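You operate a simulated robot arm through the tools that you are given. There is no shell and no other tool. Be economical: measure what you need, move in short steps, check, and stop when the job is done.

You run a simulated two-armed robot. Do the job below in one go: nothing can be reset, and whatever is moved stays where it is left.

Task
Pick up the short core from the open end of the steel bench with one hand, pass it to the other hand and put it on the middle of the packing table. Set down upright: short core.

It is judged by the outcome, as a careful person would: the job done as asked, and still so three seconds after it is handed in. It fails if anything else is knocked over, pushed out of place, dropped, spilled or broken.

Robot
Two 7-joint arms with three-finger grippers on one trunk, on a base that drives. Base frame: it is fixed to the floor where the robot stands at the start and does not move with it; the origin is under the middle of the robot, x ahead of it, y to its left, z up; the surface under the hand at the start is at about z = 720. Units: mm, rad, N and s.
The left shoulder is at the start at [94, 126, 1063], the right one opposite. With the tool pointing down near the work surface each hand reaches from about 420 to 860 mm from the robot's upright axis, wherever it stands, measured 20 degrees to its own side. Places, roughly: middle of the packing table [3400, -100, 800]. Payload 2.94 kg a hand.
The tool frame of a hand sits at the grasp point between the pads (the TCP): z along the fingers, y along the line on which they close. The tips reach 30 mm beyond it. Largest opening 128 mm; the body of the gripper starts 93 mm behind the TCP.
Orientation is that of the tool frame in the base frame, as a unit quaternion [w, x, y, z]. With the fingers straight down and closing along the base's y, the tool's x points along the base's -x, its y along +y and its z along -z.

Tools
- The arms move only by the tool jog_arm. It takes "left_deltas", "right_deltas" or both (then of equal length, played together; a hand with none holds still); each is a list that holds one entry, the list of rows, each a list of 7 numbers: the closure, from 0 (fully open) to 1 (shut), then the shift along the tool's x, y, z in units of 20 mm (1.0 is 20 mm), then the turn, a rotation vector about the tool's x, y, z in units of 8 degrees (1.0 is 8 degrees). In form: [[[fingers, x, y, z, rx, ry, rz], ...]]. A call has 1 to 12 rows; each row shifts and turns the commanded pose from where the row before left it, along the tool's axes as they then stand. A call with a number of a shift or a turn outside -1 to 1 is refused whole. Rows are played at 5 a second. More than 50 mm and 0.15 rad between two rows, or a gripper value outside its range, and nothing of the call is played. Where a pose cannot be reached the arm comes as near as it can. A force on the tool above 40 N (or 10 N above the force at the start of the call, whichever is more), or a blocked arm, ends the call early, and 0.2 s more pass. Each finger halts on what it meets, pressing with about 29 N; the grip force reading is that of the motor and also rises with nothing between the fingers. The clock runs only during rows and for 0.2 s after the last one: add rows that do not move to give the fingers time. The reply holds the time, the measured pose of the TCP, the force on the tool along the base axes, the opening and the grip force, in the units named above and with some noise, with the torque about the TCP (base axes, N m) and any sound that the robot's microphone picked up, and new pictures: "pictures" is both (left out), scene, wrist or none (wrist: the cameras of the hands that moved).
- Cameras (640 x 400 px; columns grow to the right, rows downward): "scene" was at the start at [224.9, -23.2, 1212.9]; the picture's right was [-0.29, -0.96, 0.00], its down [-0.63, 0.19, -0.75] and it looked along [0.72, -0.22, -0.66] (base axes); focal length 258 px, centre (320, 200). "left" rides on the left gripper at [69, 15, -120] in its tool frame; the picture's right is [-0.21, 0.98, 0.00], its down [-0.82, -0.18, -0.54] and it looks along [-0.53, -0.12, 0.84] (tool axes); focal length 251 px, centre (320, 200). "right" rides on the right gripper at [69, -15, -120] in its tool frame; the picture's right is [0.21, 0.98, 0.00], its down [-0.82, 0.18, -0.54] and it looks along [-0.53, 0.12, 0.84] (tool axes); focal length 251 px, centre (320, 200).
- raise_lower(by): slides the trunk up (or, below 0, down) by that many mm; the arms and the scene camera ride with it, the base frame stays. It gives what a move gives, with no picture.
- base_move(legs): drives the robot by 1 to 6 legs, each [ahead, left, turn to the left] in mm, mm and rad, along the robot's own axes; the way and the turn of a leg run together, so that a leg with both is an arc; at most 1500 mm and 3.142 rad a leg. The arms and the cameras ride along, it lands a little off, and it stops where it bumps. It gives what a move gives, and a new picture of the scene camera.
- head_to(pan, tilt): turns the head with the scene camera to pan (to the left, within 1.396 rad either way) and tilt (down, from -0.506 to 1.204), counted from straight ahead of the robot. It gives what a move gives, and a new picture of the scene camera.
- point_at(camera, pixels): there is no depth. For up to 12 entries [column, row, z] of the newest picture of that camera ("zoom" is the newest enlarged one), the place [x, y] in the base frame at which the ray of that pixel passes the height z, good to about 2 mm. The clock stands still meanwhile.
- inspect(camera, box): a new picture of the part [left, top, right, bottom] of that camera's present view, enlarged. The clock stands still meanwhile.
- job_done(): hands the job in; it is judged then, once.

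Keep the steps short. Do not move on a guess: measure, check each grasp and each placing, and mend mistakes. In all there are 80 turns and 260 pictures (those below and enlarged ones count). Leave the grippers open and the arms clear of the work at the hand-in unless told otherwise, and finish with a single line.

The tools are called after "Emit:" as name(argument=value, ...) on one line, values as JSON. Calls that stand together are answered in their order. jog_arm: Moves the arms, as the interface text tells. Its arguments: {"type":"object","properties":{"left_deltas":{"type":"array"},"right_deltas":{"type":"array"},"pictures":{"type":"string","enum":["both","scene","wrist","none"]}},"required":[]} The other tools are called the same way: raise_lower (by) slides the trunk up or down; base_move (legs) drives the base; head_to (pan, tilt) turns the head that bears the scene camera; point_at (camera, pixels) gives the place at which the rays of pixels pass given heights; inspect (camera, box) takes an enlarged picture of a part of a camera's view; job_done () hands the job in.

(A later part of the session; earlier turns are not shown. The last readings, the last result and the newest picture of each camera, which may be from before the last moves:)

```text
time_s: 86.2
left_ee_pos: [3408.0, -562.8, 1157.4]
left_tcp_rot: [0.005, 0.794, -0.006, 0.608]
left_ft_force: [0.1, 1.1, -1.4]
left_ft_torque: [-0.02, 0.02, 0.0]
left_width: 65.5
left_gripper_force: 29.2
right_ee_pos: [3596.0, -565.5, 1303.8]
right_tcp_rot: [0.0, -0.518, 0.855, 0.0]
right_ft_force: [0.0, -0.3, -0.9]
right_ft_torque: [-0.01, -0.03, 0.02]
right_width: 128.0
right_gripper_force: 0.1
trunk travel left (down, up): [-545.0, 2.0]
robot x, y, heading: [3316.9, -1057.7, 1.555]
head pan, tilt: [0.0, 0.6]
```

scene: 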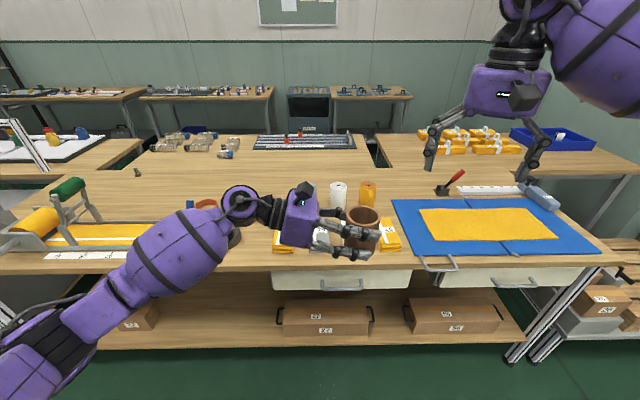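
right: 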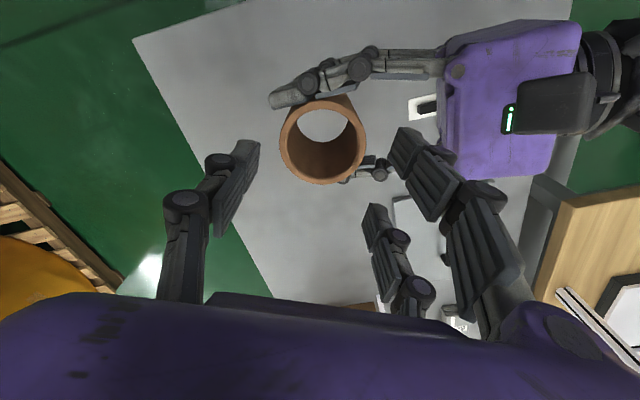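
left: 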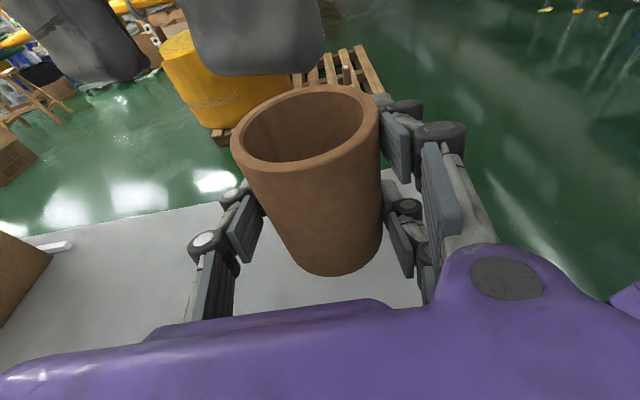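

The table height checks out: z=800, near edge y=−346. The free spot at the middle is the gap between the stacks (rear edge y≈−105) and the cylinders (front y≈−8). The left hand's side grip is too wide for that gap. So I set the core down briefly on the flat mat at (3880,−150), regrip it from above with the left hand, and then place it in the gap. First I drive 480 mm to the right and 310 mm ahead.

Emit:
base_move(legs=[[0, -480, 0], [310, 0, 0]])

Emit:
head_to(pan=0, tilt=0.8)

```text
time_s: 92.6
left_ee_pos: [3894.6, -263.5, 1158.0]
left_tcp_rot: [0.004, 0.794, -0.006, 0.608]
left_ft_force: [-0.4, 0.6, -1.2]
left_ft_torque: [-0.01, 0.04, 0.01]
left_width: 65.9
left_gripper_force: 29.7
right_ee_pos: [4081.2, -266.7, 1304.5]
right_tcp_rot: [-0.001, -0.518, 0.856, 0.0]
right_ft_force: [-0.2, -0.2, -0.2]
right_ft_torque: [0.02, -0.01, 0.02]
right_width: 128.1
right_gripper_force: 0.0
trunk travel left (down, up): [-545.0, 2.0]
robot x, y, heading: [3805.4, -757.4, 1.549]
head pan, tilt: [0.0, 0.6]
```

scene: 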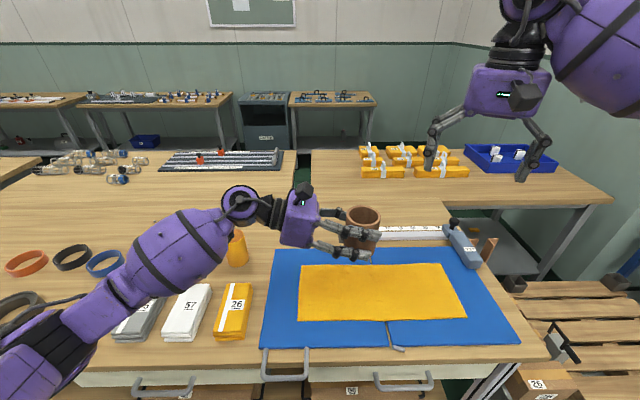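

```text
time_s: 93.3
left_ee_pos: [3894.4, -262.4, 1157.0]
left_tcp_rot: [0.005, 0.793, -0.005, 0.609]
left_ft_force: [-0.2, -0.3, -0.1]
left_ft_torque: [0.05, 0.01, 0.01]
left_width: 65.8
left_gripper_force: 28.5
right_ee_pos: [4081.4, -265.4, 1303.4]
right_tcp_rot: [-0.002, -0.517, 0.856, -0.001]
right_ft_force: [-0.7, 0.8, -0.6]
right_ft_torque: [0.01, -0.02, -0.02]
right_width: 128.0
right_gripper_force: 0.1
trunk travel left (down, up): [-545.0, 2.0]
robot x, y, heading: [3803.5, -753.0, 1.552]
head pan, tilt: [0.0, 0.799]
```

scene: 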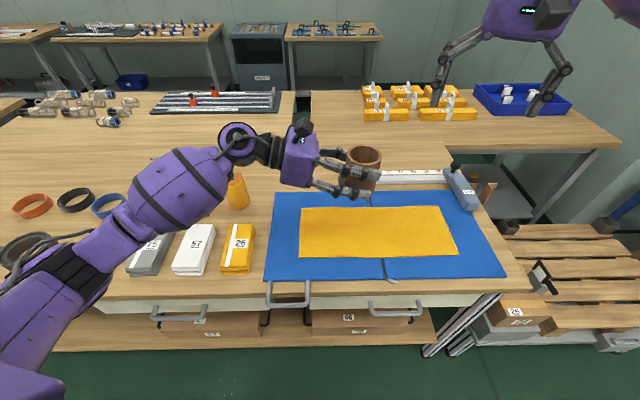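

I measure the mat area and the free spot near the orange cylinder.

Emit:
point_at(camera="scene", pixels=[[275, 192, 800], [265, 278, 800], [450, 192, 800], [505, 277, 800], [302, 208, 800], [445, 207, 800], [300, 256, 800], [458, 254, 800], [385, 260, 800], [238, 208, 800], [240, 272, 800], [355, 186, 800]])

Emit:
inspect(camera="scene", box=[220, 140, 520, 310])

```text
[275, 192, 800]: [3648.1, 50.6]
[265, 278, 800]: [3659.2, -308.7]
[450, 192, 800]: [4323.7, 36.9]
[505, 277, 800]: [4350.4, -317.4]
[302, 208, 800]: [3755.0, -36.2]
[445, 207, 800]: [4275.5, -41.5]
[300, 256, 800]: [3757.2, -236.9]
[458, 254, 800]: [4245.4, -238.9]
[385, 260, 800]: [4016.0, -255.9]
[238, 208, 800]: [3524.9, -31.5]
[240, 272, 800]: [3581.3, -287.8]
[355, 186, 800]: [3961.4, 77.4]
```

```text
2.13 times, centred on (370, 225) of scene
```

zoom: 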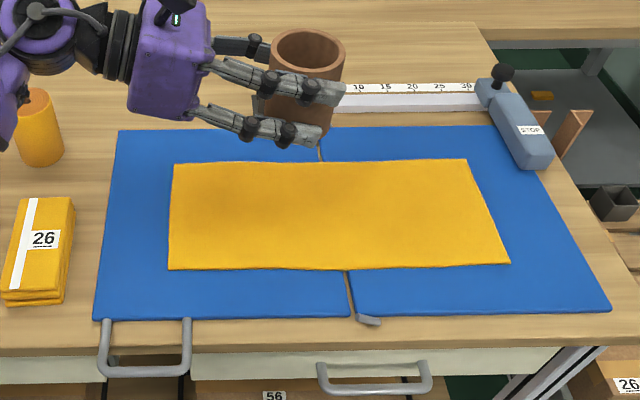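

There are small differences between views, so I'll find the surface by touch. I lower the left hand by arm, so the forearm stays high: 216 mm down and 100 mm forward.

Emit:
jog_arm(left_deltas=[[[1, -0.87, -0.42, 0.234, 0, 0, 0], [1, -0.87, -0.42, 0.234, 0, 0, 0], [1, -0.87, -0.42, 0.234, 0, 0, 0], [1, -0.87, -0.42, 0.234, 0, 0, 0], [1, -0.87, -0.42, 0.234, 0, 0, 0], [1, -0.87, -0.42, 0.234, 0, 0, 0], [1, -0.87, -0.42, 0.234, 0, 0, 0], [1, -0.87, -0.42, 0.234, 0, 0, 0], [1, -0.87, -0.42, 0.234, 0, 0, 0], [1, -0.87, -0.42, 0.234, 0, 0, 0], [1, -0.87, -0.42, 0.234, 0, 0, 0], [1, -0.87, -0.42, 0.234, 0, 0, 0]]])

```text
time_s: 96.0
left_ee_pos: [3897.2, -162.3, 939.0]
left_tcp_rot: [0.005, 0.793, -0.006, 0.609]
left_ft_force: [-0.5, 0.1, -0.4]
left_ft_torque: [0.0, 0.0, -0.03]
left_width: 65.8
left_gripper_force: 29.0
right_ee_pos: [4082.1, -265.1, 1301.6]
right_tcp_rot: [-0.002, -0.517, 0.856, -0.001]
right_ft_force: [-0.4, -0.1, -0.1]
right_ft_torque: [0.01, -0.03, 0.02]
right_width: 127.8
right_gripper_force: 0.0
trunk travel left (down, up): [-545.0, 2.0]
robot x, y, heading: [3804.0, -757.0, 1.555]
head pan, tilt: [0.0, 0.799]
```

scene: 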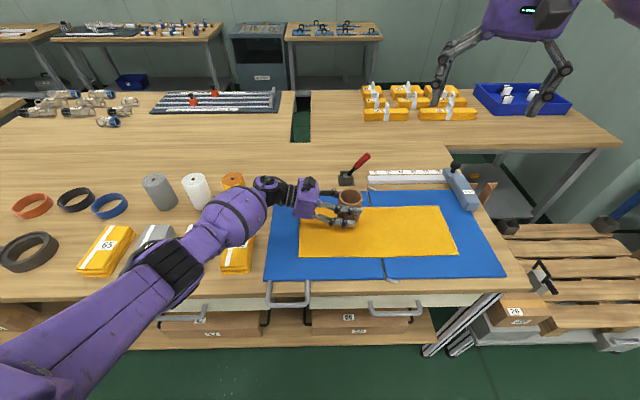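
left: 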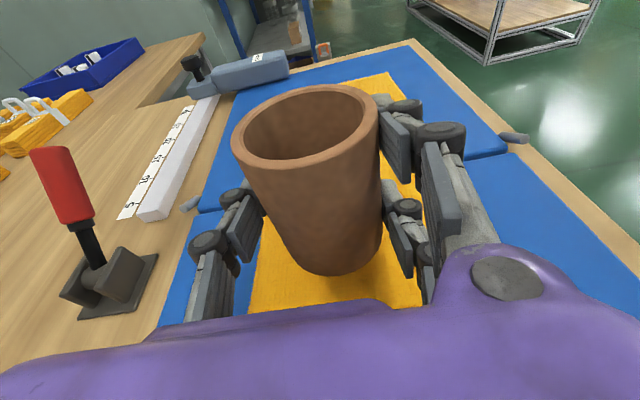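

A toggle clamp with a red handle shows at left-camera (70,230). I check how far it is from the hand's path.

Emit:
point_at(camera="left", pixels=[[105, 315, 800], [155, 258, 800], [75, 225, 870], [60, 160, 920], [320, 275, 890], [140, 215, 810]])

Emit:
point_at(camera="scene", pixels=[[346, 186, 800], [365, 157, 880]])

```text
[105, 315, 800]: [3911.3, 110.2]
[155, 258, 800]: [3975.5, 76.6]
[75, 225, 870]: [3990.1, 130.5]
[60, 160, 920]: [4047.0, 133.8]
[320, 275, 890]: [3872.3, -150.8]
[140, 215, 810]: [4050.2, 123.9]
```

```text
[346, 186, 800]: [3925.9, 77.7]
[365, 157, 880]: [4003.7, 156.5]
```

Clear by more than 150 mm. I lower 75 mm more.

Emit:
jog_arm(left_deltas=[[[1, -0.725, 0, 0.195, 0, 0, 0], [1, -0.725, 0, 0.195, 0, 0, 0], [1, -0.725, 0, 0.195, 0, 0, 0], [1, -0.725, 0, 0.195, 0, 0, 0], [1, -0.725, 0, 0.195, 0, 0, 0], [1, 0, 0, 0, 0, 0, 0]]])

```text
time_s: 97.0
left_ee_pos: [3901.3, -157.5, 897.3]
left_tcp_rot: [0.002, 0.784, -0.01, 0.62]
left_ft_force: [-2.4, -5.6, 25.8]
left_ft_torque: [-0.72, -0.02, -0.19]
left_width: 65.5
left_gripper_force: 28.7
left hand out of reach, approached as far as the arm can: row 5
right_ee_pos: [4080.9, -268.2, 1304.2]
right_tcp_rot: [0.0, -0.517, 0.856, 0.0]
right_ft_force: [0.4, 1.1, -0.1]
right_ft_torque: [-0.05, 0.0, 0.01]
right_width: 127.9
right_gripper_force: 0.1
trunk travel left (down, up): [-545.0, 2.0]
robot x, y, heading: [3804.9, -756.4, 1.549]
head pan, tilt: [0.0, 0.799]
stopped in row 5 (left hand): the force on the tool passed its limit at 45 N (the readings are from after the stop); the commanded pose is now the measured one
```

scene: 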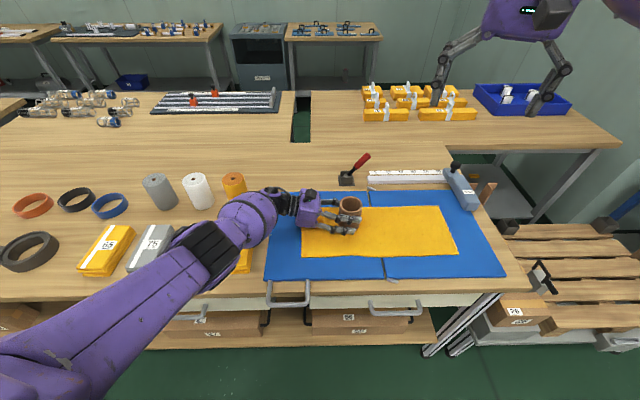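
left: 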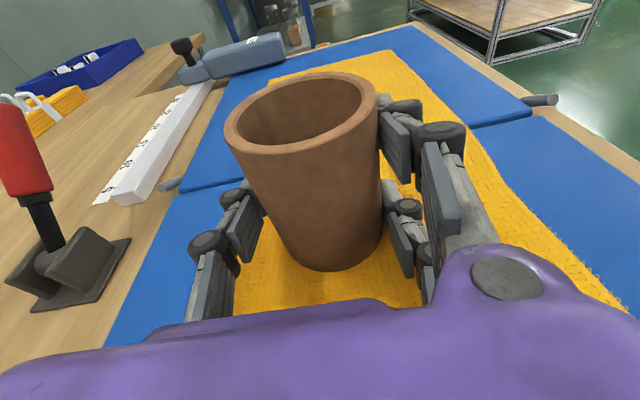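

Contact with 26 N at TCP z=897, so the surface seems to be near z≈847, not 800. I check that with the left camera and relieve the force slightly.

Emit:
point_at(camera="left", pixels=[[330, 271, 800], [330, 271, 830], [330, 271, 850], [330, 271, 870]])

Emit:
jog_arm(left_deltas=[[[1, 0.1, 0, -0.027, 0, 0, 0], [1, 0, 0, 0, 0, 0, 0]]])

Emit:
inspect(camera="scene", box=[220, 140, 420, 290])

```text
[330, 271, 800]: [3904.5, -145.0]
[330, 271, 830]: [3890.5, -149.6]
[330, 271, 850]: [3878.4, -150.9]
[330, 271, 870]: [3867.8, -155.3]
```

```text
time_s: 97.6
left_ee_pos: [3899.9, -158.6, 898.7]
left_tcp_rot: [0.0, 0.787, -0.009, 0.617]
left_ft_force: [2.3, 6.2, 25.9]
left_ft_torque: [-0.22, -0.35, 0.12]
left_width: 65.8
left_gripper_force: 29.4
right_ee_pos: [4081.5, -268.4, 1303.2]
right_tcp_rot: [0.0, -0.517, 0.856, 0.0]
right_ft_force: [1.4, -0.4, -0.4]
right_ft_torque: [-0.02, 0.0, 0.01]
right_width: 128.1
right_gripper_force: 0.1
trunk travel left (down, up): [-545.0, 2.0]
robot x, y, heading: [3803.8, -754.9, 1.555]
head pan, tilt: [0.0, 0.799]
```

scene: 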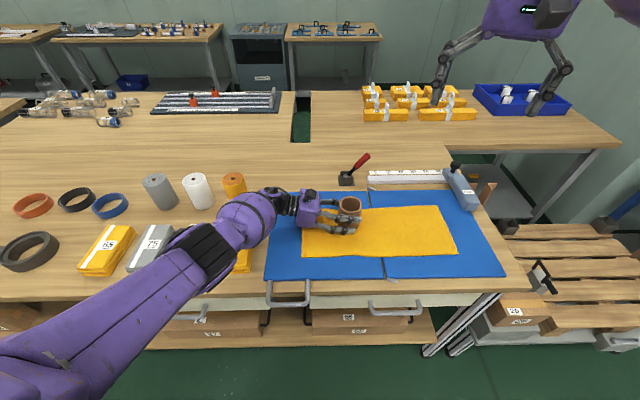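
left: 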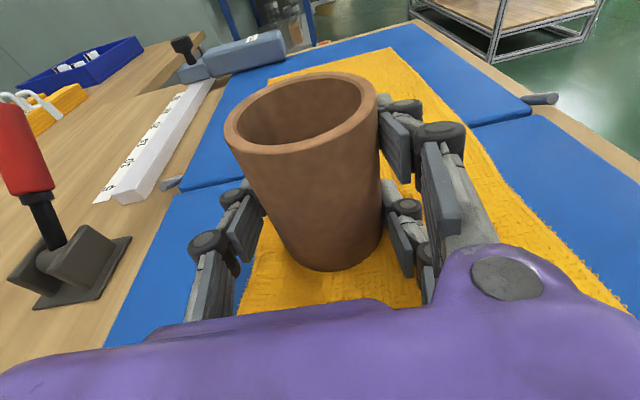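

```text
2.67 times, centred on (320, 215) of scene
```

zoom: 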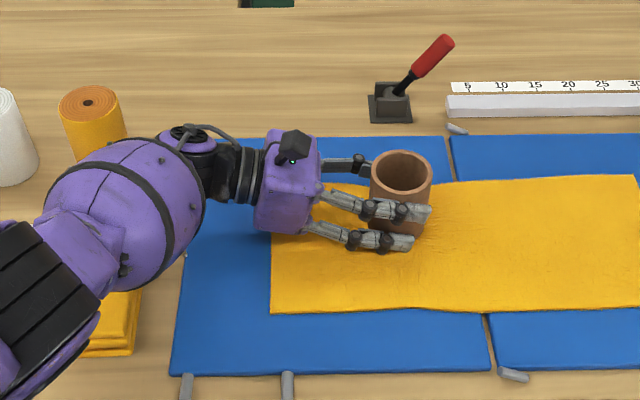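

Still 26 N, so I rise a further 4 mm to see where contact ends.

Emit:
jog_arm(left_deltas=[[[1, 0.1, 0, -0.026, 0, 0, 0], [1, 0.1, 0, -0.026, 0, 0, 0], [1, 0, 0, 0, 0, 0, 0]]], pictures="none")

```text
time_s: 98.4
left_ee_pos: [3899.7, -158.3, 898.3]
left_tcp_rot: [0.002, 0.788, -0.008, 0.615]
left_ft_force: [0.1, 5.3, 18.4]
left_ft_torque: [-0.16, -0.21, 0.05]
left_width: 66.1
left_gripper_force: 28.8
right_ee_pos: [4081.2, -266.6, 1303.4]
right_tcp_rot: [-0.001, -0.518, 0.856, -0.001]
right_ft_force: [0.5, -0.7, -0.1]
right_ft_torque: [0.0, -0.01, 0.02]
right_width: 127.6
right_gripper_force: 0.1
trunk travel left (down, up): [-545.0, 2.0]
robot x, y, heading: [3805.6, -753.4, 1.553]
head pan, tilt: [0.0, 0.799]
```

Emit:
jog_arm(left_deltas=[[[1, 0.1, 0, -0.026, 0, 0, 0], [1, 0.05, 0, -0.013, 0, 0, 0], [1, 0, 0, 0, 0, 0, 0]]], pictures="none")

```text
time_s: 99.2
left_ee_pos: [3898.5, -160.0, 898.0]
left_tcp_rot: [0.002, 0.789, -0.007, 0.615]
left_ft_force: [0.7, 1.0, 5.3]
left_ft_torque: [-0.01, -0.05, -0.01]
left_width: 65.7
left_gripper_force: 29.2
right_ee_pos: [4083.3, -267.2, 1303.1]
right_tcp_rot: [-0.002, -0.517, 0.856, -0.001]
right_ft_force: [0.6, 0.2, 0.6]
right_ft_torque: [-0.02, -0.02, -0.02]
right_width: 128.4
right_gripper_force: 0.1
trunk travel left (down, up): [-545.0, 2.0]
robot x, y, heading: [3809.2, -756.8, 1.553]
head pan, tilt: [0.0, 0.799]
```

Contact now reads 5 N at TCP z=898, so the mat is at about z=848 and the table at about 843. That makes all my views agree: orange cylinder front at (3541,−65), free gap centre at about y=−128. I release the core here and lift the open fingers straight up beside it.

Emit:
jog_arm(left_deltas=[[[0.6, 0, 0, 0, 0, 0, 0], [0.2, 0, 0, 0, 0, 0, 0], [0, 0, 0, 0, 0, 0, 0], [0, 0, 0, 0, 0, 0, 0]]])

```text
time_s: 100.2
left_ee_pos: [3899.7, -159.1, 899.9]
left_tcp_rot: [0.002, 0.788, -0.007, 0.616]
left_ft_force: [0.2, 0.5, 0.8]
left_ft_torque: [0.01, 0.04, -0.01]
left_width: 128.2
left_gripper_force: 0.0
right_ee_pos: [4082.1, -267.2, 1304.4]
right_tcp_rot: [-0.001, -0.518, 0.856, 0.0]
right_ft_force: [0.4, -0.5, -0.4]
right_ft_torque: [-0.01, -0.01, 0.02]
right_width: 128.1
right_gripper_force: 0.0
trunk travel left (down, up): [-545.0, 2.0]
robot x, y, heading: [3805.1, -757.6, 1.552]
head pan, tilt: [0.0, 0.799]
```

scene: 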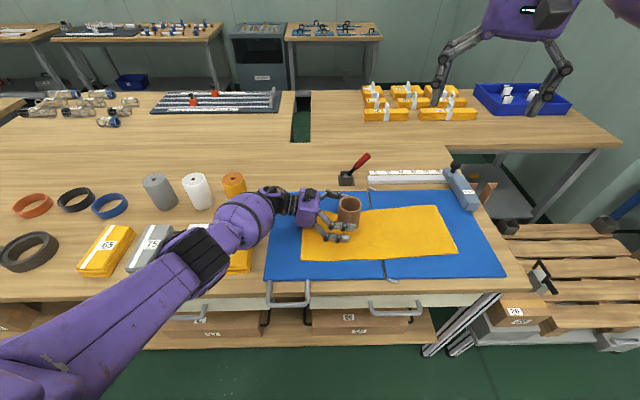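
left: 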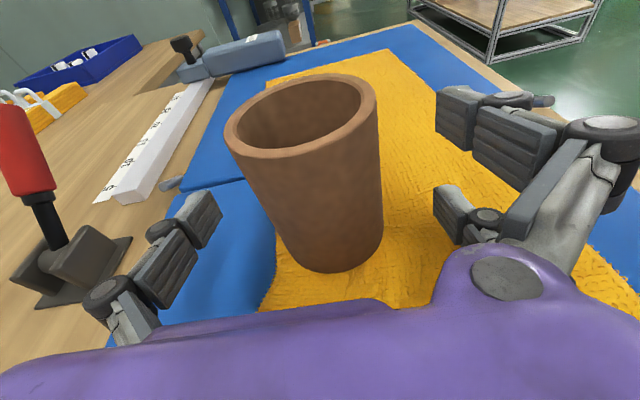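

The core stands upright. I lift the left hand 160 mm straight up.

Emit:
jog_arm(left_deltas=[[[0, 0.97, 0, -0.245, 0, 0, 0], [0, 0.97, 0, -0.245, 0, 0, 0], [0, 0.97, 0, -0.245, 0, 0, 0], [0, 0.97, 0, -0.245, 0, 0, 0], [0, 0.97, 0, -0.245, 0, 0, 0], [0, 0.97, 0, -0.245, 0, 0, 0], [0, 0.97, 0, -0.245, 0, 0, 0], [0, 0.97, 0, -0.245, 0, 0, 0], [0, 0.97, 0, -0.245, 0, 0, 0]]], pictures="none")

Emit:
jog_arm(left_deltas=[[[0, 0, 0, 0, 0, -0.95, 0], [0, 0, 0, 0, 0, -0.95, 0], [0, 0, 0, 0, 0, -0.95, 0], [0, 0, 0, 0, 0, -0.95, 0], [0, 0, 0, 0, 0, -0.95, 0], [0, 0, 0, 0, 0, -0.95, 0], [0, 0, 0, 0, 0, -0.95, 0], [0, 0, 0, 0, 0, -0.95, 0], [0, 0, 0, 0, 0, -0.95, 0], [0, 0, 0, 0, 0, -0.95, 0]]])

```text
time_s: 102.2
left_ee_pos: [3899.9, -160.1, 1082.6]
left_tcp_rot: [0.002, 0.788, -0.008, 0.615]
left_ft_force: [-0.1, 0.1, 0.8]
left_ft_torque: [0.01, 0.01, -0.02]
left_width: 128.0
left_gripper_force: 0.0
right_ee_pos: [4082.2, -267.1, 1304.6]
right_tcp_rot: [-0.001, -0.517, 0.856, 0.0]
right_ft_force: [0.4, 0.1, -0.3]
right_ft_torque: [-0.03, -0.01, 0.0]
right_width: 128.1
right_gripper_force: 0.0
trunk travel left (down, up): [-545.0, 2.0]
robot x, y, heading: [3804.7, -755.7, 1.552]
head pan, tilt: [0.0, 0.799]
```

```text
time_s: 104.4
left_ee_pos: [3901.0, -160.0, 1080.4]
left_tcp_rot: [-0.003, 1.0, -0.007, -0.002]
left_ft_force: [0.3, -0.3, 0.0]
left_ft_torque: [-0.02, 0.05, -0.01]
left_width: 128.0
left_gripper_force: 0.2
right_ee_pos: [4082.7, -265.3, 1303.3]
right_tcp_rot: [0.0, -0.518, 0.856, 0.001]
right_ft_force: [0.8, 0.0, -0.2]
right_ft_torque: [0.0, 0.01, -0.04]
right_width: 127.9
right_gripper_force: 0.1
trunk travel left (down, up): [-545.0, 2.0]
robot x, y, heading: [3804.0, -754.4, 1.549]
head pan, tilt: [0.0, 0.799]
```

scene: 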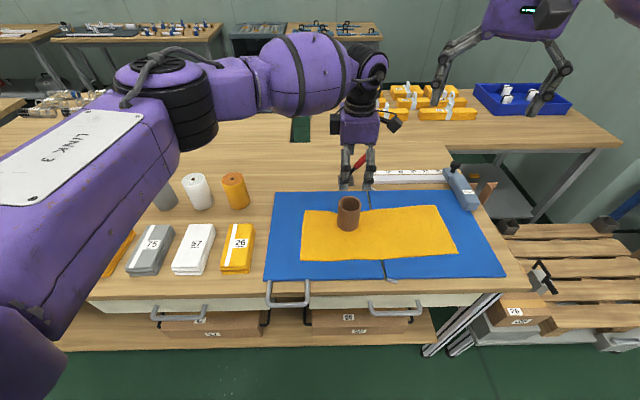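
left: 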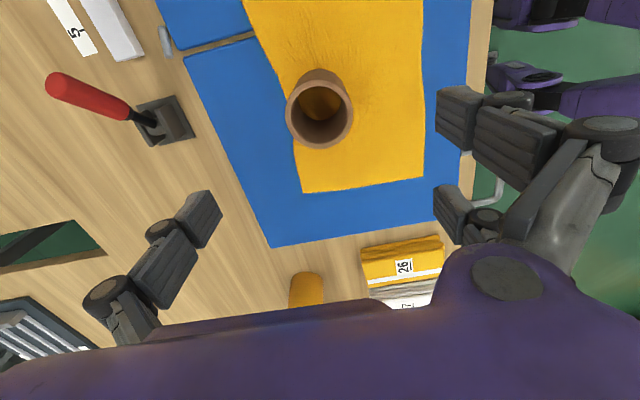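

The core stands on the sheet. The hand is vertical now. I turn it back 90° so it closes along the table's x, and measure the core.

Emit:
jog_arm(left_deltas=[[[0, 0, 0, 0, 0, 0, 0.94], [0, 0, 0, 0, 0, 0, 0.94], [0, 0, 0, 0, 0, 0, 0.94], [0, 0, 0, 0, 0, 0, 0.94], [0, 0, 0, 0, 0, 0, 0.94], [0, 0, 0, 0, 0, 0, 0.94], [0, 0, 0, 0, 0, 0, 0.94], [0, 0, 0, 0, 0, 0, 0.94], [0, 0, 0, 0, 0, 0, 0.94], [0, 0, 0, 0, 0, 0, 0.94], [0, 0, 0, 0, 0, 0, 0.94], [0, 0, 0, 0, 0, 0, 0.94]]])

Emit:
inspect(camera="left", box=[240, 40, 400, 160])

```text
time_s: 107.0
left_ee_pos: [3898.2, -160.5, 1080.0]
left_tcp_rot: [0.002, -0.699, 0.715, 0.002]
left_ft_force: [0.5, -0.5, 0.4]
left_ft_torque: [0.0, -0.01, -0.01]
left_width: 127.7
left_gripper_force: 0.1
right_ee_pos: [4080.4, -265.5, 1304.0]
right_tcp_rot: [-0.001, -0.517, 0.856, -0.001]
right_ft_force: [0.8, 0.8, 0.5]
right_ft_torque: [0.01, 0.01, 0.03]
right_width: 128.0
right_gripper_force: 0.1
trunk travel left (down, up): [-545.0, 2.0]
robot x, y, heading: [3805.3, -758.6, 1.559]
head pan, tilt: [0.0, 0.799]
```

scene: 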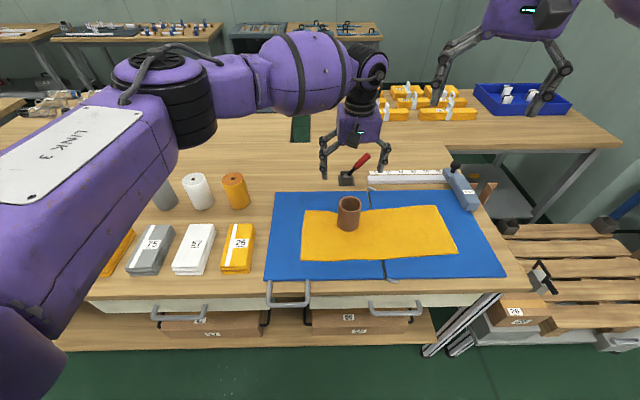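
left: 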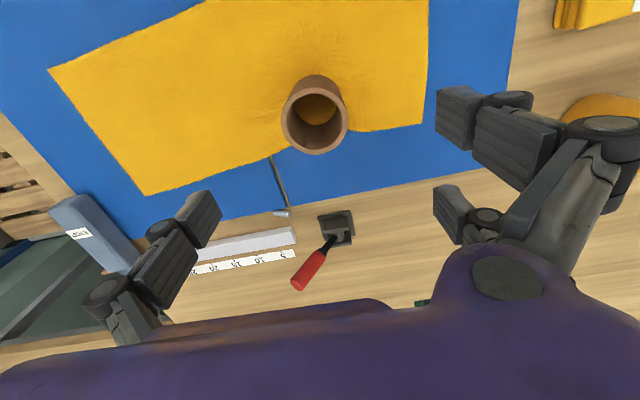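

```text
3.33 times, centred on (320, 100) of left
```

zoom: 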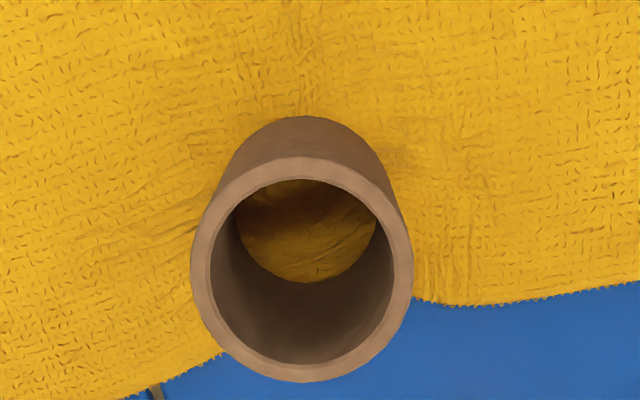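

Emit:
point_at(camera="left", pixels=[[281.3, 120, 933], [347.9, 120, 933], [314.6, 87.2, 933], [314.6, 155, 933], [314.6, 121, 933], [305, 75, 848]])

Emit:
inspect(camera="scene", box=[220, 140, 520, 310])

```text
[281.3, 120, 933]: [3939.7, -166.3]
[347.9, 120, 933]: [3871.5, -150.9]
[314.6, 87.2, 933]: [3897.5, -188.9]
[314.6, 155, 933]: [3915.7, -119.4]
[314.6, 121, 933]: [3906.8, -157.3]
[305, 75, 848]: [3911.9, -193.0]
```

```text
2.13 times, centred on (370, 225) of scene
```

zoom: 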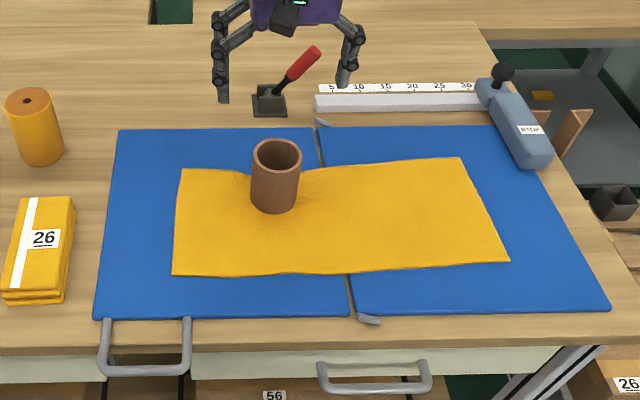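

The core is at (3906,−157) with the rim at about z=933. The yellow sheet moved by only a few mm. The left hand centres over the core and lowers to z≈930, with the tips about 33 mm below the rim.

Emit:
jog_arm(left_deltas=[[[0, -0.185, -0.386, 0, 0, 0, 0], [0, 0, 0, 0.94, 0, 0, 0], [0, 0, 0, 0.94, 0, 0, 0], [0, 0, 0, 0.94, 0, 0, 0], [0, 0, 0, 0.94, 0, 0, 0], [0, 0, 0, 0, 0, 0, 0]]])

```text
time_s: 108.4
left_ee_pos: [3906.4, -156.5, 1004.9]
left_tcp_rot: [0.003, -0.7, 0.714, 0.003]
left_ft_force: [0.4, -0.9, 0.1]
left_ft_torque: [0.0, -0.01, -0.01]
left_width: 128.2
left_gripper_force: 0.1
right_ee_pos: [4080.9, -265.8, 1302.6]
right_tcp_rot: [-0.001, -0.517, 0.856, 0.0]
right_ft_force: [0.4, -0.6, -1.3]
right_ft_torque: [0.02, -0.02, 0.02]
right_width: 127.9
right_gripper_force: 0.0
trunk travel left (down, up): [-545.0, 2.0]
robot x, y, heading: [3806.8, -754.6, 1.55]
head pan, tilt: [0.0, 0.799]
```

scene: 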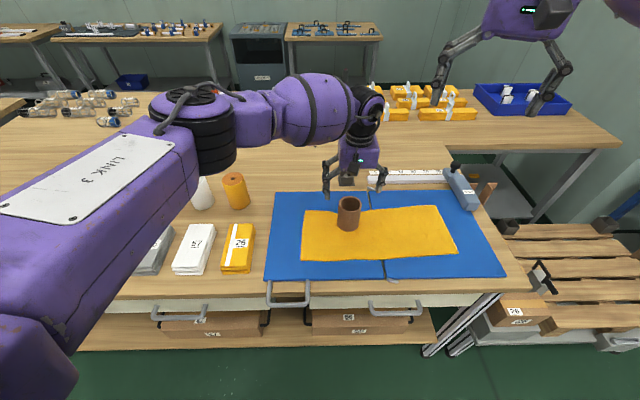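
left: 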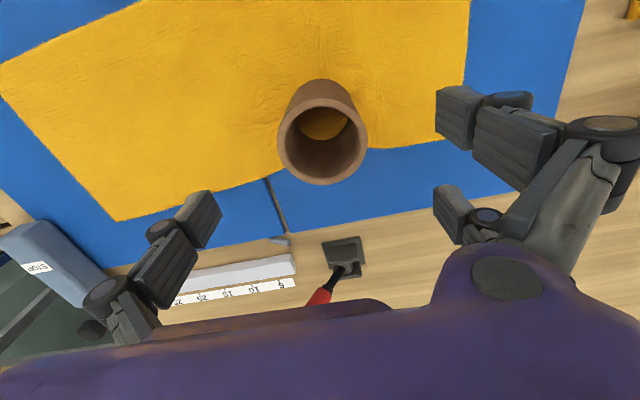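

Centred. I lower 75 mm more and then close.

Emit:
jog_arm(left_deltas=[[[0, 0, 0, 0.94, 0, 0, 0], [0, 0, 0, 0.94, 0, 0, 0], [0, 0, 0, 0.94, 0, 0, 0], [0, 0, 0, 0.94, 0, 0, 0], [0, 0, 0, 0, 0, 0, 0], [1, 0, 0, 0, 0, 0, 0], [1, 0, 0, 0, 0, 0, 0], [1, 0, 0, 0, 0, 0, 0], [1, 0, 0, 0, 0, 0, 0]]])

```text
time_s: 110.4
left_ee_pos: [3906.6, -155.6, 930.0]
left_tcp_rot: [0.003, -0.7, 0.714, 0.003]
left_ft_force: [-0.5, 0.4, -0.1]
left_ft_torque: [0.01, -0.05, 0.01]
left_width: 63.5
left_gripper_force: 28.4
right_ee_pos: [4081.9, -266.1, 1303.6]
right_tcp_rot: [-0.001, -0.517, 0.856, 0.0]
right_ft_force: [-0.7, 0.1, 0.1]
right_ft_torque: [0.01, 0.01, 0.0]
right_width: 128.1
right_gripper_force: 0.0
trunk travel left (down, up): [-545.0, 2.0]
robot x, y, heading: [3808.0, -756.5, 1.55]
head pan, tilt: [0.0, 0.799]
```

scene: 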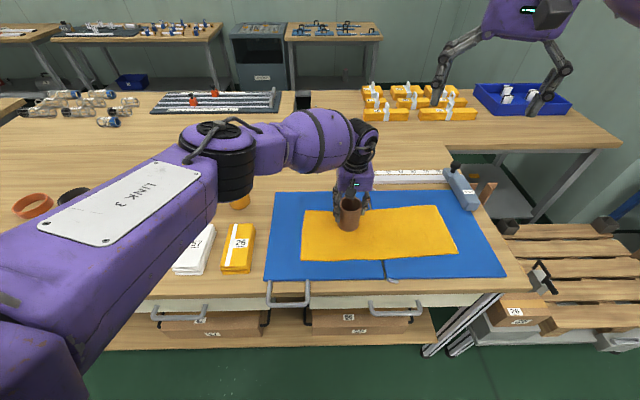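
left: 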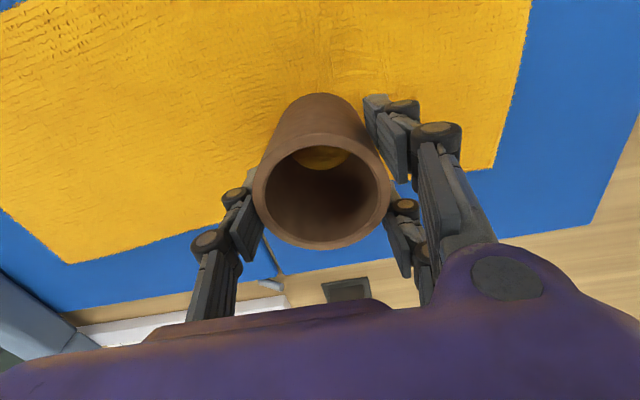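

Gripped at 63.5 mm and 28 N. I lift straight up 170 mm.

Emit:
jog_arm(left_deltas=[[[1, 0, 0, -0.3, 0, 0, 0], [1, 0, 0, -0.6, 0, 0, 0], [1, 0, 0, -0.95, 0, 0, 0], [1, 0, 0, -0.95, 0, 0, 0], [1, 0, 0, -0.95, 0, 0, 0], [1, 0, 0, -0.95, 0, 0, 0], [1, 0, 0, -0.95, 0, 0, 0], [1, 0, 0, -0.95, 0, 0, 0], [1, 0, 0, -0.95, 0, 0, 0], [1, 0, 0, -0.95, 0, 0, 0], [1, 0, 0, 0, 0, 0, 0]]], pictures="scene")

Emit:
inspect(camera="scene", box=[220, 140, 520, 310])

```text
time_s: 112.8
left_ee_pos: [3906.7, -157.2, 1099.8]
left_tcp_rot: [0.002, -0.7, 0.714, 0.001]
left_ft_force: [-0.5, 0.5, -1.3]
left_ft_torque: [0.0, -0.01, 0.01]
left_width: 63.4
left_gripper_force: 28.9
right_ee_pos: [4082.4, -265.3, 1303.9]
right_tcp_rot: [-0.001, -0.517, 0.856, -0.001]
right_ft_force: [0.2, -0.4, 1.0]
right_ft_torque: [0.0, 0.02, 0.0]
right_width: 128.1
right_gripper_force: 0.0
trunk travel left (down, up): [-545.0, 2.0]
robot x, y, heading: [3809.3, -756.4, 1.554]
head pan, tilt: [0.0, 0.799]
```

scene: 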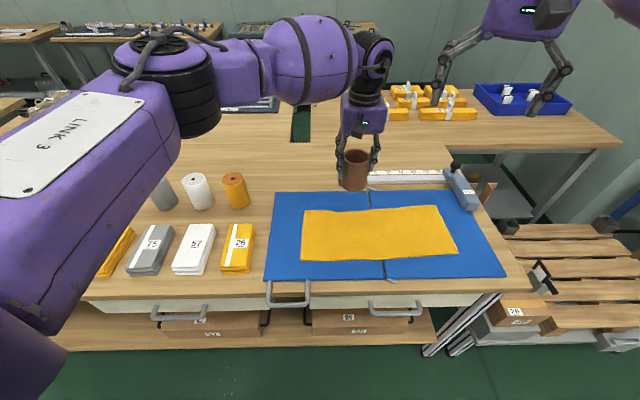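

```text
2.13 times, centred on (370, 225) of scene
```

zoom: 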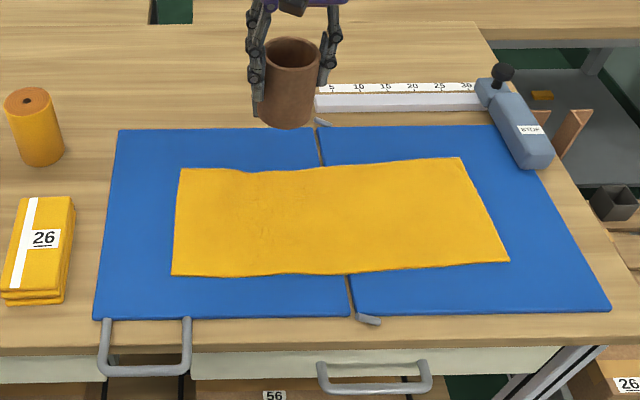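

The sheet is still in place on the mat. With the core held from above, I drive 454 mm to the left.

Emit:
base_move(legs=[[0, 454, 0]])

Emit:
head_to(pan=0, tilt=0.9)

Emit:
inspect(camera="left", box=[0, 0, 640, 400])

```text
time_s: 117.3
left_ee_pos: [3460.6, -146.0, 1100.3]
left_tcp_rot: [0.001, -0.697, 0.717, 0.001]
left_ft_force: [-0.4, 0.0, -1.6]
left_ft_torque: [0.0, 0.01, -0.01]
left_width: 63.7
left_gripper_force: 29.1
right_ee_pos: [3634.0, -258.4, 1303.6]
right_tcp_rot: [-0.001, -0.515, 0.857, 0.0]
right_ft_force: [-0.3, 0.6, 0.1]
right_ft_torque: [0.04, 0.01, 0.02]
right_width: 127.9
right_gripper_force: 0.1
trunk travel left (down, up): [-545.0, 2.0]
robot x, y, heading: [3350.9, -750.9, 1.545]
head pan, tilt: [0.0, 0.799]
```

scene: 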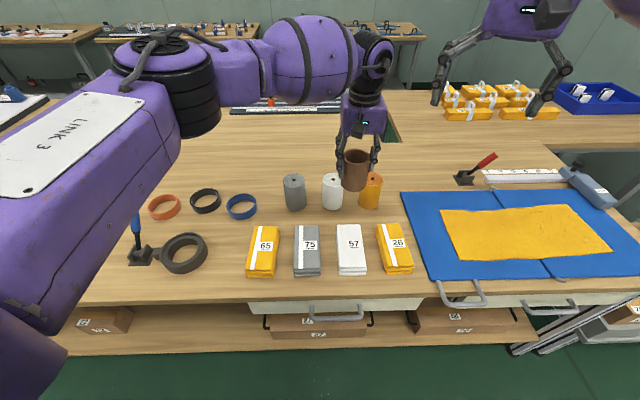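

```text
time_s: 118.0
left_ee_pos: [3460.1, -145.8, 1101.5]
left_tcp_rot: [0.003, -0.697, 0.717, 0.003]
left_ft_force: [0.0, -0.1, -1.2]
left_ft_torque: [0.02, 0.01, -0.01]
left_width: 63.3
left_gripper_force: 28.7
right_ee_pos: [3633.6, -257.8, 1304.0]
right_tcp_rot: [0.0, -0.514, 0.858, 0.0]
right_ft_force: [-0.5, 0.5, 0.2]
right_ft_torque: [-0.02, 0.01, -0.02]
right_width: 128.2
right_gripper_force: 0.0
trunk travel left (down, up): [-545.0, 2.0]
robot x, y, heading: [3355.1, -747.1, 1.545]
head pan, tilt: [0.0, 0.901]
```

scene: 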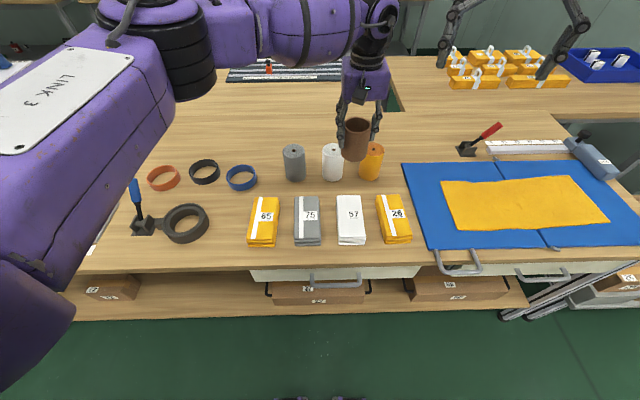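

```text
1.00 times, centred on (320, 200) of left (not enlarged: the box is as wide or as high as the picture)
```

zoom: 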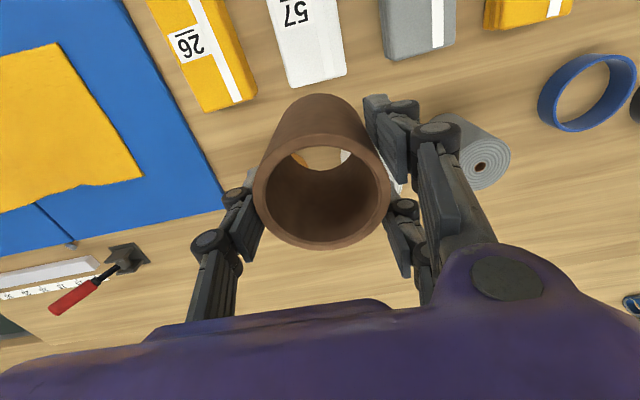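

Good overhead view. I measure the gap with z=843.

Emit:
inspect(camera="scene", box=[230, 130, 430, 255])

Emit:
point_at(camera="scene", pixels=[[294, 181, 843], [332, 181, 843], [370, 180, 843], [307, 247, 843], [297, 196, 880], [318, 196, 880], [338, 195, 880], [361, 195, 880], [307, 196, 843], [349, 195, 843], [294, 150, 940]])

Emit:
point_at(camera="left", pixels=[[387, 57, 880], [455, 45, 880], [285, 87, 880], [346, 72, 880], [387, 57, 860], [285, 87, 860], [485, 190, 843], [481, 167, 950], [455, 190, 843], [510, 155, 950]])

```text
3.20 times, centred on (330, 192) of scene
```

zoom: 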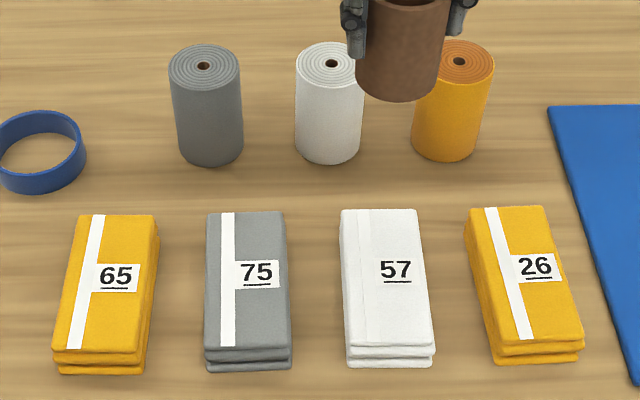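

```text
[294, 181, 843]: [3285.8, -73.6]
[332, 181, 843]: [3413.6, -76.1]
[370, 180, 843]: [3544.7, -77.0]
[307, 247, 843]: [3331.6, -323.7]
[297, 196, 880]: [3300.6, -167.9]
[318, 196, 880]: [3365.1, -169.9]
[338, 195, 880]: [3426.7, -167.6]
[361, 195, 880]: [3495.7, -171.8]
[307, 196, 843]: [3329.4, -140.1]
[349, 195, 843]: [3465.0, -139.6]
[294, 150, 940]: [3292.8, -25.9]
```

```text
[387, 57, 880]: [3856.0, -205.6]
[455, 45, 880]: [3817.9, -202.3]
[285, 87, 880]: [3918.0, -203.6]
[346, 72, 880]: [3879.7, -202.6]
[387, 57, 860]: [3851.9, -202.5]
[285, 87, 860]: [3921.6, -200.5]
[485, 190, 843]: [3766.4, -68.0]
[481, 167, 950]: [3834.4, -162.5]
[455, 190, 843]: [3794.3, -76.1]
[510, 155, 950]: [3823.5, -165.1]
```

The gap is clear between y≈−172 (stacks) and −75 (cylinders). My target is (3372,−122), with at least 14 mm clearance all round for core and fingers. I move over it at the present height.

Emit:
jog_arm(left_deltas=[[[1, -0.215, 0.887, 0, 0, 0, 0], [1, -0.215, 0.887, 0, 0, 0, 0], [1, -0.215, 0.887, 0, 0, 0, 0], [1, -0.215, 0.887, 0, 0, 0, 0], [1, -0.215, 0.887, 0, 0, 0, 0], [1, 0, 0, 0, 0, 0, 0]]])

Emit:
point_at(camera="left", pixels=[[320, 190, 1101], [320, 150, 843], [320, 130, 843]])

```text
time_s: 119.3
left_ee_pos: [3373.3, -122.7, 1101.6]
left_tcp_rot: [0.003, -0.697, 0.717, 0.001]
left_ft_force: [0.6, -0.5, -1.5]
left_ft_torque: [0.01, 0.02, 0.01]
left_width: 63.4
left_gripper_force: 28.5
right_ee_pos: [3634.2, -257.5, 1302.8]
right_tcp_rot: [0.0, -0.515, 0.857, 0.001]
right_ft_force: [0.3, 0.5, -0.5]
right_ft_torque: [0.01, 0.06, 0.01]
right_width: 128.0
right_gripper_force: 0.1
trunk travel left (down, up): [-545.0, 2.0]
robot x, y, heading: [3352.8, -747.3, 1.548]
head pan, tilt: [0.0, 0.901]
```

scene: 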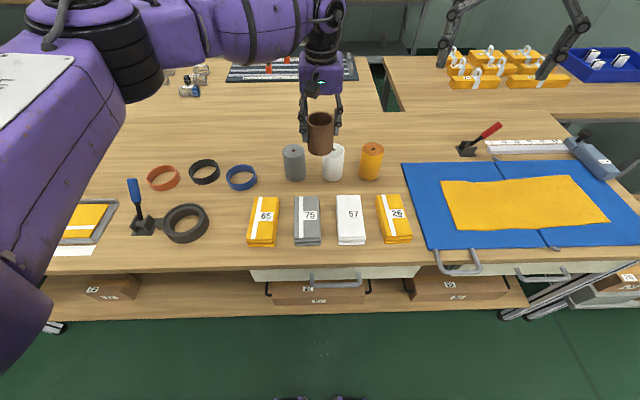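
left: 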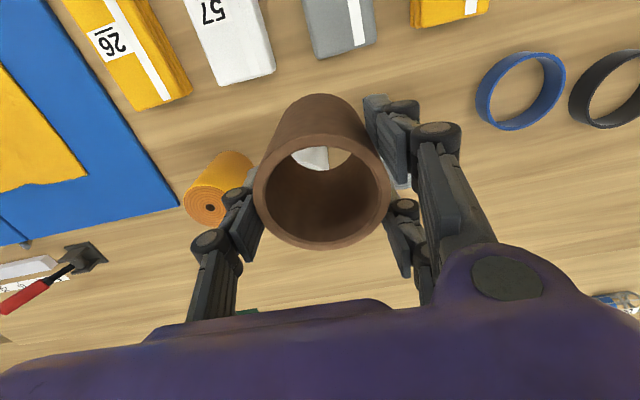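

```text
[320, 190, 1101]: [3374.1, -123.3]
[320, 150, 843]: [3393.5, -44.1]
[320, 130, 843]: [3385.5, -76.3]
```

I cross-check the stacks and the cylinder from this left picture before descending.

Emit:
point_at(camera="left", pixels=[[316, 57, 884], [374, 42, 884], [220, 86, 884], [273, 73, 884], [316, 57, 870], [210, 208, 950], [240, 152, 843], [310, 157, 950]])

Emit:
inspect(camera="left", box=[200, 20, 460, 250])

```text
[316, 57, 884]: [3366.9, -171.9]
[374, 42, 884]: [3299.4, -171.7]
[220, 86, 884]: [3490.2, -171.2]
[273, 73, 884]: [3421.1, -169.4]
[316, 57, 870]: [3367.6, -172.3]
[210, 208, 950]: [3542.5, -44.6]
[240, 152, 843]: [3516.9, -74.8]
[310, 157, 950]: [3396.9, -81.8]
```

```text
1.74 times, centred on (330, 135) of left
```

zoom: 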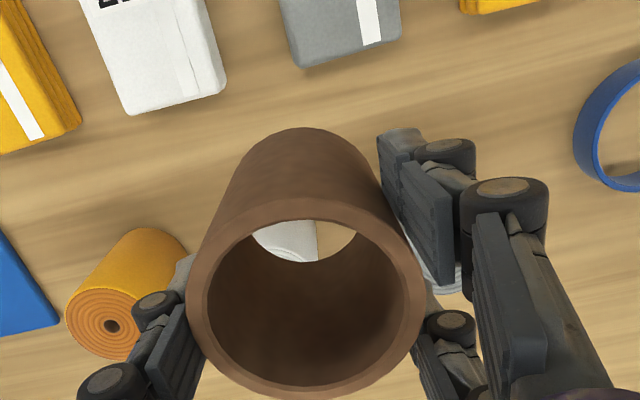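

Both views agree: the stacks' rear is at −172 and the cylinder centres at y≈−44. I descend 100 mm, then check.

Emit:
jog_arm(left_deltas=[[[1, 0, 0, 0.9, 0, 0, 0], [1, 0, 0, 0.9, 0, 0, 0], [1, 0, 0, 0.9, 0, 0, 0], [1, 0, 0, 0.9, 0, 0, 0], [1, 0, 0, 0.9, 0, 0, 0], [1, 0, 0, 0.5, 0, 0, 0], [1, 0, 0, 0, 0, 0, 0]]])

Emit:
inspect(camera="scene", box=[230, 100, 430, 255])

```text
time_s: 121.0
left_ee_pos: [3372.3, -121.4, 1000.6]
left_tcp_rot: [0.004, -0.697, 0.717, 0.003]
left_ft_force: [-0.1, 0.6, -1.3]
left_ft_torque: [0.01, -0.01, -0.05]
left_width: 63.2
left_gripper_force: 28.6
right_ee_pos: [3634.9, -257.6, 1303.8]
right_tcp_rot: [-0.001, -0.515, 0.857, -0.001]
right_ft_force: [-0.4, -0.7, -0.3]
right_ft_torque: [0.0, 0.0, -0.01]
right_width: 128.0
right_gripper_force: 0.0
trunk travel left (down, up): [-545.0, 2.0]
robot x, y, heading: [3353.3, -748.4, 1.548]
head pan, tilt: [0.0, 0.901]
```

scene: 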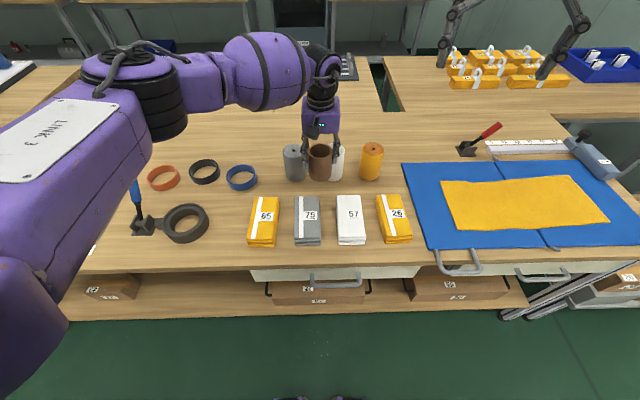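
left: 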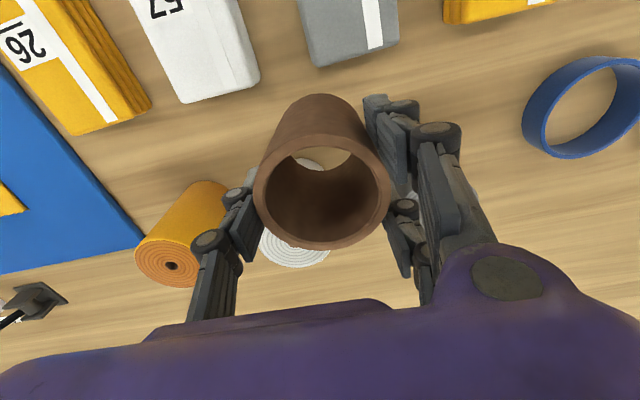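

```text
2.58 times, centred on (330, 178) of scene
```

zoom: 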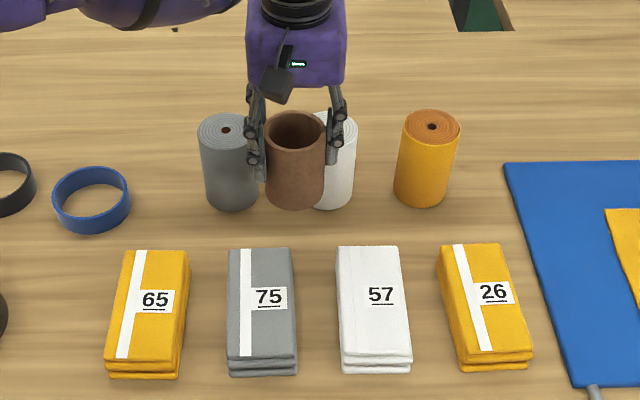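

On track: (3372,−121), core bottom about z=918. I descend 58 mm more.

Emit:
jog_arm(left_deltas=[[[1, 0, 0, 0.8, 0, 0, 0], [1, 0, 0, 0.8, 0, 0, 0], [1, 0, 0, 0.8, 0, 0, 0], [1, 0, 0, 0.5, 0, 0, 0], [1, 0, 0, 0, 0, 0, 0]]])

```text
time_s: 122.2
left_ee_pos: [3372.6, -121.5, 943.2]
left_tcp_rot: [0.002, -0.697, 0.717, 0.003]
left_ft_force: [-0.2, -0.3, -0.4]
left_ft_torque: [0.01, 0.0, 0.02]
left_width: 63.5
left_gripper_force: 28.5
right_ee_pos: [3634.2, -257.2, 1304.0]
right_tcp_rot: [-0.001, -0.514, 0.858, 0.0]
right_ft_force: [0.5, 0.1, 0.7]
right_ft_torque: [-0.01, -0.01, 0.0]
right_width: 128.1
right_gripper_force: 0.0
trunk travel left (down, up): [-545.0, 2.0]
robot x, y, heading: [3355.7, -745.0, 1.546]
head pan, tilt: [0.0, 0.901]
```

scene: 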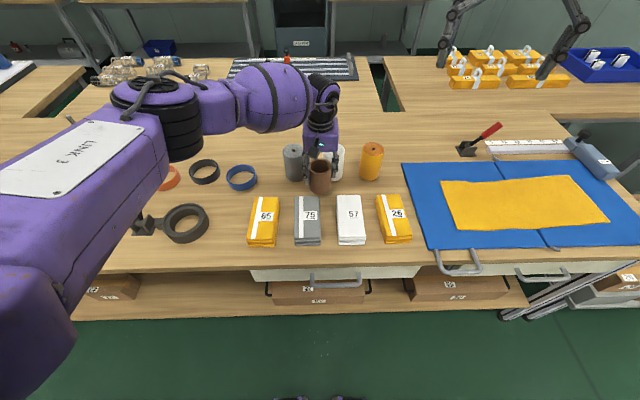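
left: 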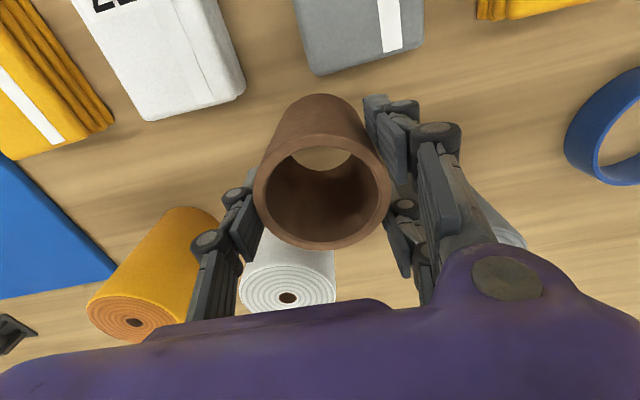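

No contact yet. I go slowly down in 1.6 mm rows.

Emit:
jog_arm(left_deltas=[[[1, 0, 0, 0.1, 0, 0, 0], [1, 0, 0, 0.1, 0, 0, 0], [1, 0, 0, 0.1, 0, 0, 0], [1, 0, 0, 0.1, 0, 0, 0], [1, 0, 0, 0.08, 0, 0, 0], [1, 0, 0, 0.08, 0, 0, 0], [1, 0, 0, 0.08, 0, 0, 0], [1, 0, 0, 0, 0, 0, 0]]], pictures="none")

```text
time_s: 124.0
left_ee_pos: [3371.7, -120.4, 930.0]
left_tcp_rot: [0.001, -0.697, 0.717, 0.002]
left_ft_force: [0.5, -1.3, -0.9]
left_ft_torque: [0.0, 0.02, 0.01]
left_width: 63.2
left_gripper_force: 28.5
right_ee_pos: [3634.9, -257.8, 1303.3]
right_tcp_rot: [-0.001, -0.514, 0.858, -0.001]
right_ft_force: [0.7, -0.4, -0.1]
right_ft_torque: [0.01, 0.01, 0.02]
right_width: 127.9
right_gripper_force: 0.0
trunk travel left (down, up): [-545.0, 2.0]
robot x, y, heading: [3352.6, -745.5, 1.546]
head pan, tilt: [0.0, 0.901]
```

Emit:
jog_arm(left_deltas=[[[1, 0, 0, 0.08, 0, 0, 0], [1, 0, 0, 0.07, 0, 0, 0], [1, 0, 0, 0.07, 0, 0, 0], [1, 0, 0, 0, 0, 0, 0]]], pictures="none")

```text
time_s: 125.0
left_ee_pos: [3372.3, -121.3, 925.8]
left_tcp_rot: [0.002, -0.697, 0.717, 0.002]
left_ft_force: [-0.2, 0.2, -1.7]
left_ft_torque: [-0.01, 0.0, -0.01]
left_width: 63.3
left_gripper_force: 28.8
right_ee_pos: [3635.5, -258.2, 1304.6]
right_tcp_rot: [-0.001, -0.515, 0.857, 0.0]
right_ft_force: [-0.1, -1.2, -0.9]
right_ft_torque: [-0.01, 0.02, 0.0]
right_width: 127.7
right_gripper_force: 0.0
trunk travel left (down, up): [-545.0, 2.0]
robot x, y, heading: [3353.0, -751.2, 1.545]
head pan, tilt: [0.0, 0.901]
```

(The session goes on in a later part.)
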